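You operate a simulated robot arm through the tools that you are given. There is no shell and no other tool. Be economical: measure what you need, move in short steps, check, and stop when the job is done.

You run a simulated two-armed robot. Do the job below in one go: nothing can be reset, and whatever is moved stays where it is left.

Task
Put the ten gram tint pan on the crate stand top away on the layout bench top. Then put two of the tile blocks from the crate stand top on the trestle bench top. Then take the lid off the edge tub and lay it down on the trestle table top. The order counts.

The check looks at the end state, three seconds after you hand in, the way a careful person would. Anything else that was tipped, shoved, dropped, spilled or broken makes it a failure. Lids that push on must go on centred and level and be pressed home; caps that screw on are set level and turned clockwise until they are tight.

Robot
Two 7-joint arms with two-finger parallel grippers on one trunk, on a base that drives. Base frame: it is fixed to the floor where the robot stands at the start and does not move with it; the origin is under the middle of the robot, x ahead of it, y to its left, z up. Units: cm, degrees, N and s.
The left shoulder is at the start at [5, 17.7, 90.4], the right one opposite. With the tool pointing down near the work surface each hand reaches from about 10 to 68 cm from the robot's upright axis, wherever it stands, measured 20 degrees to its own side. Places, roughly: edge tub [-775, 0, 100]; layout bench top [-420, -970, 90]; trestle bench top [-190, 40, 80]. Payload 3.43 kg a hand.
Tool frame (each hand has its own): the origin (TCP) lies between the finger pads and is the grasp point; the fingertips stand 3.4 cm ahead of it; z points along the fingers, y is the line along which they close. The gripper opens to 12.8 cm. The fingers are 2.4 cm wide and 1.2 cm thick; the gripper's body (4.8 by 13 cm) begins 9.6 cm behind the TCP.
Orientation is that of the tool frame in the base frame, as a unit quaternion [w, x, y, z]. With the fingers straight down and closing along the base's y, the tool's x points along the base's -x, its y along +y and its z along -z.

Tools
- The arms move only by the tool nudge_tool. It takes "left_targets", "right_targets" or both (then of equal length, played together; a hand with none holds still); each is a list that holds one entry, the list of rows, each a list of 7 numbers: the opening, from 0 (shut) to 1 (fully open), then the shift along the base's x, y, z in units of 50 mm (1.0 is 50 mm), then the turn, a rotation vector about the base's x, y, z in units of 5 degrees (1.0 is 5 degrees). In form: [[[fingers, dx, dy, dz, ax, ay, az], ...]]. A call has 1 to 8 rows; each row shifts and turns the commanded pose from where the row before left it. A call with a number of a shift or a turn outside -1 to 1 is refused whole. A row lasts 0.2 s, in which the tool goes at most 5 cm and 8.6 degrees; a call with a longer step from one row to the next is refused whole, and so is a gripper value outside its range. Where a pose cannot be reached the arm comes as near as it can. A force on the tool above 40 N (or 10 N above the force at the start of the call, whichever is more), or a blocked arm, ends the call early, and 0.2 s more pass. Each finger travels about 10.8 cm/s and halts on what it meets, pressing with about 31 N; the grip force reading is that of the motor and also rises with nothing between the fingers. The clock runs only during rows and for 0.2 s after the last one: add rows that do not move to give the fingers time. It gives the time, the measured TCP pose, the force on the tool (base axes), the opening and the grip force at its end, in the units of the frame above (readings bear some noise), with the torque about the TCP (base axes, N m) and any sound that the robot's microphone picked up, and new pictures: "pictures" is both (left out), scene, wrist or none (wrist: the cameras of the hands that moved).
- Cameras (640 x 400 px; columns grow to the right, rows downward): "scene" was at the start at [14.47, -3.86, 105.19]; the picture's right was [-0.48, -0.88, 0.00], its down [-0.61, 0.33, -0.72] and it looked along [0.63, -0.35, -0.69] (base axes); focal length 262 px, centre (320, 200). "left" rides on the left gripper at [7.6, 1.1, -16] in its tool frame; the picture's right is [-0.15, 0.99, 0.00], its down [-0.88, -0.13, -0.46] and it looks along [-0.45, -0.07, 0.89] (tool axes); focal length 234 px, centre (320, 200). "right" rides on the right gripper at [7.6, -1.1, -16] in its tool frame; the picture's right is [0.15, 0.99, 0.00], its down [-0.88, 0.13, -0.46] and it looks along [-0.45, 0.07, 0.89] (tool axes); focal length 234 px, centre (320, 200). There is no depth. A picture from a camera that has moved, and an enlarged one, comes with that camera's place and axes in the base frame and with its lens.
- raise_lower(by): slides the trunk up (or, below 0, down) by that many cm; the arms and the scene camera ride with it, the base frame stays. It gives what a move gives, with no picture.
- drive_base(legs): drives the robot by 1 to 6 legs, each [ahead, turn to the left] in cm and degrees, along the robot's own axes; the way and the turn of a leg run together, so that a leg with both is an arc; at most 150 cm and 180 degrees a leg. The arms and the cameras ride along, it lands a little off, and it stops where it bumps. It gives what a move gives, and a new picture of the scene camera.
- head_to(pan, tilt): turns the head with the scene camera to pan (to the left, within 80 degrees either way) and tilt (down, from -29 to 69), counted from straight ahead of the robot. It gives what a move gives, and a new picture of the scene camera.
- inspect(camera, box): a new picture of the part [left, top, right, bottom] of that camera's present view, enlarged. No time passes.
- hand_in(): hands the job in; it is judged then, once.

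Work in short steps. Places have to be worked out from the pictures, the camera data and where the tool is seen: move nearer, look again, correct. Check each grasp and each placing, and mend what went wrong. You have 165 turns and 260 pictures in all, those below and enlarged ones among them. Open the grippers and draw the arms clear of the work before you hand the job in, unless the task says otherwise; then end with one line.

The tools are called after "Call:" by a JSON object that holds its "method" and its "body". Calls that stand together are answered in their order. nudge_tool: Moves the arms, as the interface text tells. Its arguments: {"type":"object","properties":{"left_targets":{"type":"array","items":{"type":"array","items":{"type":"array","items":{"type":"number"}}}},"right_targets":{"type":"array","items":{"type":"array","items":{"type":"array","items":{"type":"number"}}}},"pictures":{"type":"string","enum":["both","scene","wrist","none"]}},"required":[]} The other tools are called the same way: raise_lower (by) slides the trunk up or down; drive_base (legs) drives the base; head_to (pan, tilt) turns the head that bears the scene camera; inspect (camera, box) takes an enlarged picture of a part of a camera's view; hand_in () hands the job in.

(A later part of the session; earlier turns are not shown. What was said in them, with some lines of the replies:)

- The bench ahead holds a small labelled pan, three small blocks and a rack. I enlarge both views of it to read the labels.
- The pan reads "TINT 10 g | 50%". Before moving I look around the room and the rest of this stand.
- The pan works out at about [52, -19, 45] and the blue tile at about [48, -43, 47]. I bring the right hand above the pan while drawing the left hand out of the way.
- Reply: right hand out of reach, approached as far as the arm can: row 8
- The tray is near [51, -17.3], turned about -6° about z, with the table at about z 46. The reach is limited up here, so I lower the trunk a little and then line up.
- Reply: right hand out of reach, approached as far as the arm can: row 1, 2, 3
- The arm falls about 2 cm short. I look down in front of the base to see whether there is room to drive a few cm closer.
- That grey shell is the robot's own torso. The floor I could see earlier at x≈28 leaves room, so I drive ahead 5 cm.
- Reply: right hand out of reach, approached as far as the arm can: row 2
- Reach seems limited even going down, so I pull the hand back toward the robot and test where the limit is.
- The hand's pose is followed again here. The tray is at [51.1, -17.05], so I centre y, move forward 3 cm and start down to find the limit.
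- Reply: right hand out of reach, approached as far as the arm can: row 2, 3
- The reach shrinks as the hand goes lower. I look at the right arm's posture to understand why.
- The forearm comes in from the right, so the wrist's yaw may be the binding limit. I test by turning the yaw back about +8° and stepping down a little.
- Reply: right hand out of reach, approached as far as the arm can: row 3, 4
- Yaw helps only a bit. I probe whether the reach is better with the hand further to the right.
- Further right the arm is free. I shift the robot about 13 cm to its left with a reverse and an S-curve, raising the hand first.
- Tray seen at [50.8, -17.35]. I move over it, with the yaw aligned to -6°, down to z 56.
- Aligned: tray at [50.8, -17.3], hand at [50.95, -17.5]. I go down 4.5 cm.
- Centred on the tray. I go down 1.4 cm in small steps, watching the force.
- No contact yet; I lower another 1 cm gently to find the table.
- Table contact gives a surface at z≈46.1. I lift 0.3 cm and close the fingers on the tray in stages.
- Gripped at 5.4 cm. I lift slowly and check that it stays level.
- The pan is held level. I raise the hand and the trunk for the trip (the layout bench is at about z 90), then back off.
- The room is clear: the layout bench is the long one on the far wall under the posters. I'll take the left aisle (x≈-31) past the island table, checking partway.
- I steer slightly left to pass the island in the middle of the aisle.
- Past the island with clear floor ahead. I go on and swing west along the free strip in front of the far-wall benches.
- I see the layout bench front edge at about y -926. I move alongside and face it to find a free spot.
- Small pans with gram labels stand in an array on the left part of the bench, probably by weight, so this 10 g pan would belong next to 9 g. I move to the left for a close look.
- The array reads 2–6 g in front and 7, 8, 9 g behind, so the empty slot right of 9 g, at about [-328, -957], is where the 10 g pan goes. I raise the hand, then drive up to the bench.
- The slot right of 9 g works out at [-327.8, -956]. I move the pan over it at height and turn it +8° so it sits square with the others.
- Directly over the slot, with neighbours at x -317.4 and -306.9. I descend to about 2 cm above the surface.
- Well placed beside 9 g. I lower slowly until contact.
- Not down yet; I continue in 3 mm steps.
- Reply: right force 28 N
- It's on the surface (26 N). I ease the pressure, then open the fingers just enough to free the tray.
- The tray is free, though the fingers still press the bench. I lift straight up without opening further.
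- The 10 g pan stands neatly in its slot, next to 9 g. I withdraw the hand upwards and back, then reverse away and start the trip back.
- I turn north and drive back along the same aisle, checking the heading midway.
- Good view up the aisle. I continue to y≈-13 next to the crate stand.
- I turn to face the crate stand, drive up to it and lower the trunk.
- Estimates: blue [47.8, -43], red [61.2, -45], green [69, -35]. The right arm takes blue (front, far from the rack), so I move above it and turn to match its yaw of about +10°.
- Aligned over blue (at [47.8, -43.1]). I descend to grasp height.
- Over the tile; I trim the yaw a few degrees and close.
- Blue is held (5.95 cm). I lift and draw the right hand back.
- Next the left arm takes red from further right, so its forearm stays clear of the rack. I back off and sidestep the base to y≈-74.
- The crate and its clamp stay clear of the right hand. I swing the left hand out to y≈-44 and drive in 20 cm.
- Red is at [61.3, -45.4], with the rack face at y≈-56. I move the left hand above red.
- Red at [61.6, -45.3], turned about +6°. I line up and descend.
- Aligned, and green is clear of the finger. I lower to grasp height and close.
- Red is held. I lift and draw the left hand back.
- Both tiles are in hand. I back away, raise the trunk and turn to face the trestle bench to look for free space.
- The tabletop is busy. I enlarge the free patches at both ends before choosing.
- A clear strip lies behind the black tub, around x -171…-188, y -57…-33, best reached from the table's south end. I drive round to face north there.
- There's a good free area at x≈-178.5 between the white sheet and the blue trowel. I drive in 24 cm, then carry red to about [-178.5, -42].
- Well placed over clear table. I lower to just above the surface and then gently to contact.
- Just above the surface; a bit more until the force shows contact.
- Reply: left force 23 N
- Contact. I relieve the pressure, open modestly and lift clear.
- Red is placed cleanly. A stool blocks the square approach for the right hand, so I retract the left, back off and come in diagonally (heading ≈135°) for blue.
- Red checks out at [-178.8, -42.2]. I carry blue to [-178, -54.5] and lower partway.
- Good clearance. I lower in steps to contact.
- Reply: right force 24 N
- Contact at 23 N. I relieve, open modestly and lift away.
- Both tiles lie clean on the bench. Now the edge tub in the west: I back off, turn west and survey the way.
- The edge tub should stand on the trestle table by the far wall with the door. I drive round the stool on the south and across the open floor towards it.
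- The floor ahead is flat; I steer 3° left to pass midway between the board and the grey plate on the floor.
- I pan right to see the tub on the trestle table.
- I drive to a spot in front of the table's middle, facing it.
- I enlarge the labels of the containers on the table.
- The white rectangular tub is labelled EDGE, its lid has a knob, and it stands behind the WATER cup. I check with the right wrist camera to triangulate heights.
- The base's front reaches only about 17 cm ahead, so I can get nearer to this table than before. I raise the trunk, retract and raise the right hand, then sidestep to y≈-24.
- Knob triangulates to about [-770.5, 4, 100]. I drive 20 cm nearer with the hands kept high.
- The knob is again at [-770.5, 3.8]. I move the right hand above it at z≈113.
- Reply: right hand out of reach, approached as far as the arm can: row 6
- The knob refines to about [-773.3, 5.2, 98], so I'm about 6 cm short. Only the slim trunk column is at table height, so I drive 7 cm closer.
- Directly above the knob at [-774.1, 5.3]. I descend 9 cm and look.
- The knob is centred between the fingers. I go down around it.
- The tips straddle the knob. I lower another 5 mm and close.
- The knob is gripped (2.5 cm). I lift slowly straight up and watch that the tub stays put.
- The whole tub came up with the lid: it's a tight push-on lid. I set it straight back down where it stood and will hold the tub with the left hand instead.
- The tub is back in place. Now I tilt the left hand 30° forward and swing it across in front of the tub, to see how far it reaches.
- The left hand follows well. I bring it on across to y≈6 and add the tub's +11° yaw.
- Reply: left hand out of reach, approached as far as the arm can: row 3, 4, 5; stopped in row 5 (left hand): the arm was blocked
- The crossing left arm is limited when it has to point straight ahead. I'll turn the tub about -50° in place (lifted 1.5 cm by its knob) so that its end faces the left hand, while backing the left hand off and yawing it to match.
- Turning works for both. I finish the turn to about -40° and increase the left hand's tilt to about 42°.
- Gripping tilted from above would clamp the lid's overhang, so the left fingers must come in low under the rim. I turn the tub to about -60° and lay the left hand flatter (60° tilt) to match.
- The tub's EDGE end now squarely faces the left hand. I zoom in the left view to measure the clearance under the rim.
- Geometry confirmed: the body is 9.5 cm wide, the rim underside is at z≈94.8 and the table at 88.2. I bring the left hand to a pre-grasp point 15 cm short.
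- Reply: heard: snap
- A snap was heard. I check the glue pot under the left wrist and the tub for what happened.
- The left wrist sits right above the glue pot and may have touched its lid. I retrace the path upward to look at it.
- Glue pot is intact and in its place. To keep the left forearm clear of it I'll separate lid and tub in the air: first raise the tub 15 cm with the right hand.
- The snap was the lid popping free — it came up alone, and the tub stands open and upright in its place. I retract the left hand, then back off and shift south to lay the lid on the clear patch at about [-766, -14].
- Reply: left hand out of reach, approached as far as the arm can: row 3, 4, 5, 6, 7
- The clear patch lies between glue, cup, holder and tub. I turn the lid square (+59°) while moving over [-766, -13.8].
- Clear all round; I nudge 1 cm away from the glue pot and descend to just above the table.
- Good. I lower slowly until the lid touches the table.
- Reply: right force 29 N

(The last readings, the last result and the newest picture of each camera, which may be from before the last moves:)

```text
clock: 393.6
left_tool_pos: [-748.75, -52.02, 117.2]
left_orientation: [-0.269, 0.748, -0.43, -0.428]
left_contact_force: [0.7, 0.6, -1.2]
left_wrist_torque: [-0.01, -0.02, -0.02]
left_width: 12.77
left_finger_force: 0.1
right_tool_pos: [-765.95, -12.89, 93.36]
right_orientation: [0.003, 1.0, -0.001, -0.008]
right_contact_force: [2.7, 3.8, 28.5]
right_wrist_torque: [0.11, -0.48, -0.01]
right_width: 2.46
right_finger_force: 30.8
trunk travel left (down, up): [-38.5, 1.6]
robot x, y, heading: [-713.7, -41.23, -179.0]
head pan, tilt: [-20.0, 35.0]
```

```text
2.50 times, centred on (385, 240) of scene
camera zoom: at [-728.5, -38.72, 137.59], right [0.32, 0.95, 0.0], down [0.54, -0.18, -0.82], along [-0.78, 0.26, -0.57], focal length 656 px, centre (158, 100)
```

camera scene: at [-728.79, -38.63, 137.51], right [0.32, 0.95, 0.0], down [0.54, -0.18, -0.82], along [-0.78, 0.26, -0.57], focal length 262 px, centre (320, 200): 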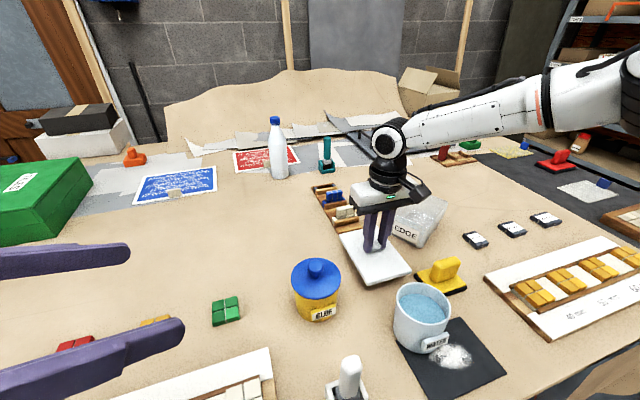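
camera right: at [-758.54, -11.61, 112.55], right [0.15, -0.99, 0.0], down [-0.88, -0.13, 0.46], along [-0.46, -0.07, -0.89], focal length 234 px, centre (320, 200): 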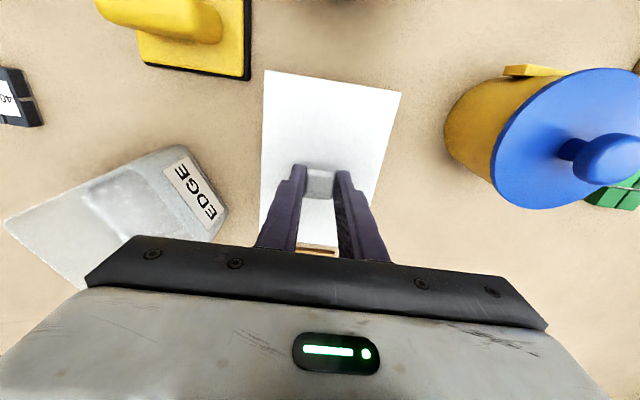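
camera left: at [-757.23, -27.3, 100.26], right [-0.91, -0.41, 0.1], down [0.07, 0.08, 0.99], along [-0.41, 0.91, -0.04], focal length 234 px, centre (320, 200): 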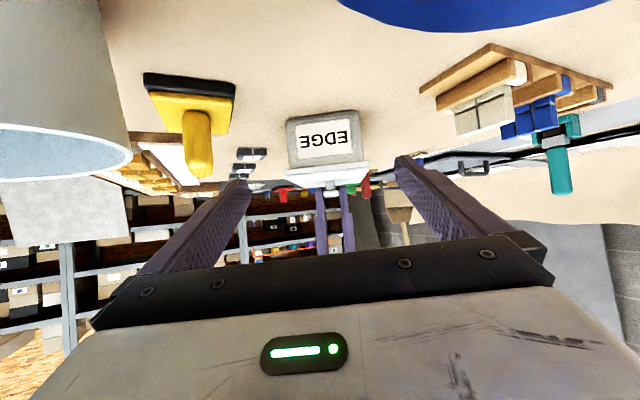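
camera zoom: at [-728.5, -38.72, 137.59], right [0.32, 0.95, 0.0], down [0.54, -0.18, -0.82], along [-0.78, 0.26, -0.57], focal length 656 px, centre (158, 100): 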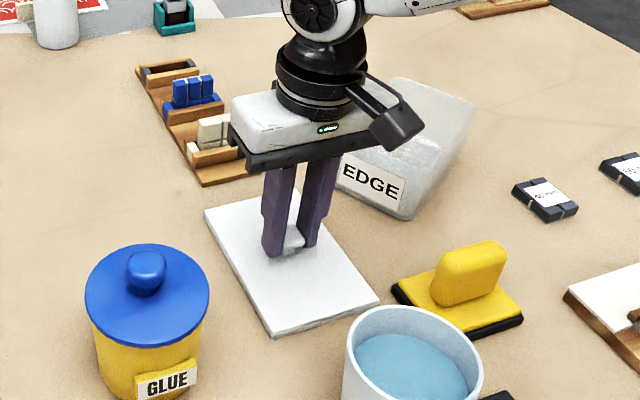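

The lid rests flat on the table. I ease off, open the fingers and lift straight up.

Call:
{"method": "nudge_tool", "body": {"right_targets": [[[0.05, 0, 0, 0.08, 0, 0, 0], [0.2, 0, 0, 0, 0, 0, 0], [0.35, 0, 0, 0, 0, 0, 0], [0.4, 0, 0, 0, 0, 0, 0], [0.4, 0, 0, 0.3, 0, 0, 0], [0.4, 0, 0, 0.7, 0, 0, 0], [0.4, 0, 0, 0.9, 0, 0, 0], [0.4, 0, 0, 0.9, 0, 0, 0]]]}}

Call:
{"method": "inspect", "body": {"camera": "scene", "box": [290, 160, 480, 320]}}

```text
clock: 395.4
left_tool_pos: [-748.91, -51.99, 117.08]
left_orientation: [-0.268, 0.749, -0.43, -0.427]
left_contact_force: [-0.3, 0.8, -0.1]
left_wrist_torque: [0.03, 0.01, 0.02]
left_width: 12.81
left_finger_force: 0.1
right_tool_pos: [-765.94, -12.81, 107.57]
right_orientation: [0.002, 1.0, 0.0, -0.005]
right_contact_force: [0.2, 0.7, -0.1]
right_wrist_torque: [0.04, -0.04, -0.01]
right_width: 5.16
right_finger_force: 0.1
trunk travel left (down, up): [-38.5, 1.6]
robot x, y, heading: [-713.77, -41.44, -178.7]
head pan, tilt: [-20.0, 35.0]
camera scene: at [-728.74, -38.66, 137.52], right [0.32, 0.95, 0.0], down [0.54, -0.18, -0.82], along [-0.78, 0.26, -0.57], focal length 262 px, centre (320, 200)
camera right: at [-758.39, -11.6, 123.37], right [0.15, -0.99, 0.0], down [-0.88, -0.13, 0.46], along [-0.46, -0.07, -0.89], focal length 234 px, centre (320, 200)
```

scene: 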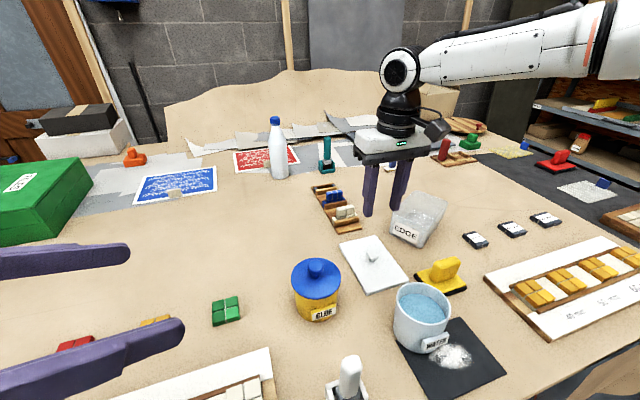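
right: 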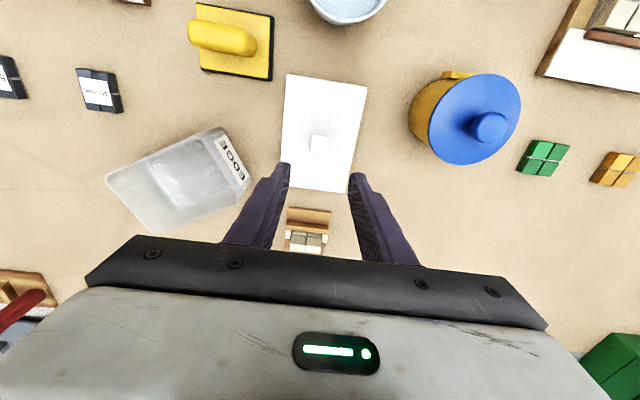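

```text
2.50 times, centred on (385, 240) of scene
camera zoom: at [-728.74, -38.66, 137.52], right [0.32, 0.95, 0.0], down [0.54, -0.18, -0.82], along [-0.78, 0.26, -0.57], focal length 656 px, centre (158, 100)
```

zoom: 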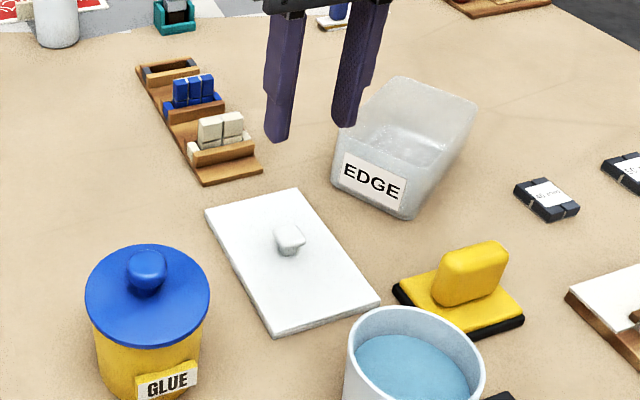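

All good: lid flat on the table, tub upright and open at its place. I raise the right hand, open it, and back the robot clear.

Call:
{"method": "nudge_tool", "body": {"right_targets": [[[0.4, 0, 0, 0.8, 0, 0, 0], [0.6, 0.4, 0, 0.5, 0, 0, 0], [1, 0.8, 0, 0, 0, 0, 0], [1, 0.8, 0, 0, 0, 0, 0]]], "pictures": "none"}}

Call:
{"method": "drive_base", "body": {"legs": [[-60, 0]]}}

```text
clock: 396.4
left_tool_pos: [-748.83, -52.02, 117.17]
left_orientation: [-0.269, 0.748, -0.43, -0.428]
left_contact_force: [0.3, 0.6, -1.0]
left_wrist_torque: [-0.01, -0.02, -0.01]
left_width: 12.79
left_finger_force: 0.0
right_tool_pos: [-755.85, -12.91, 114.03]
right_orientation: [0.003, 1.0, -0.001, -0.006]
right_contact_force: [0.9, 0.1, 0.5]
right_wrist_torque: [0.02, 0.0, 0.0]
right_width: 12.81
right_finger_force: 0.1
trunk travel left (down, up): [-38.5, 1.6]
robot x, y, heading: [-713.6, -41.62, -178.8]
head pan, tilt: [-20.0, 35.0]
```

```text
clock: 399.7
left_tool_pos: [-690.21, -50.74, 117.18]
left_orientation: [-0.268, 0.749, -0.428, -0.429]
left_contact_force: [0.0, 0.4, -0.1]
left_wrist_torque: [-0.01, 0.0, 0.02]
left_width: 12.81
left_finger_force: 0.1
right_tool_pos: [-697.48, -11.83, 114.06]
right_orientation: [0.003, 1.0, 0.002, -0.005]
right_contact_force: [1.0, 0.7, -1.0]
right_wrist_torque: [-0.02, 0.05, -0.01]
right_width: 12.81
right_finger_force: 0.1
trunk travel left (down, up): [-38.5, 1.6]
robot x, y, heading: [-654.92, -39.96, -178.3]
head pan, tilt: [-20.0, 35.0]
camera scene: at [-670.2, -37.3, 137.52], right [0.32, 0.95, 0.0], down [0.54, -0.18, -0.82], along [-0.78, 0.26, -0.57], focal length 262 px, centre (320, 200)
```

scene: 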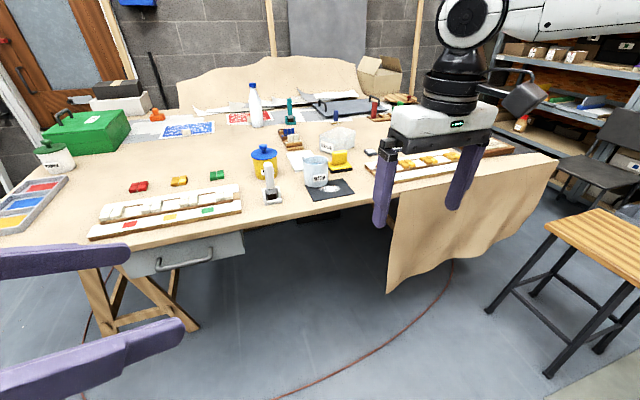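

Everything on the table is in order, both grippers are open and the arms are clear, so I hand in.

Call:
{"method": "hand_in", "body": {}}

```text
The job is handed in.
```

All three jobs are done in the order asked. The 10 g tint pan is in the free slot next to the 9 g pan on the layout bench. The red and blue tile blocks are on the trestle bench, and the edge tub's lid lies flat on the trestle table beside the open tub. The tub stands where it was but is turned about 70°, because I had to lift and turn it to free the tight lid.
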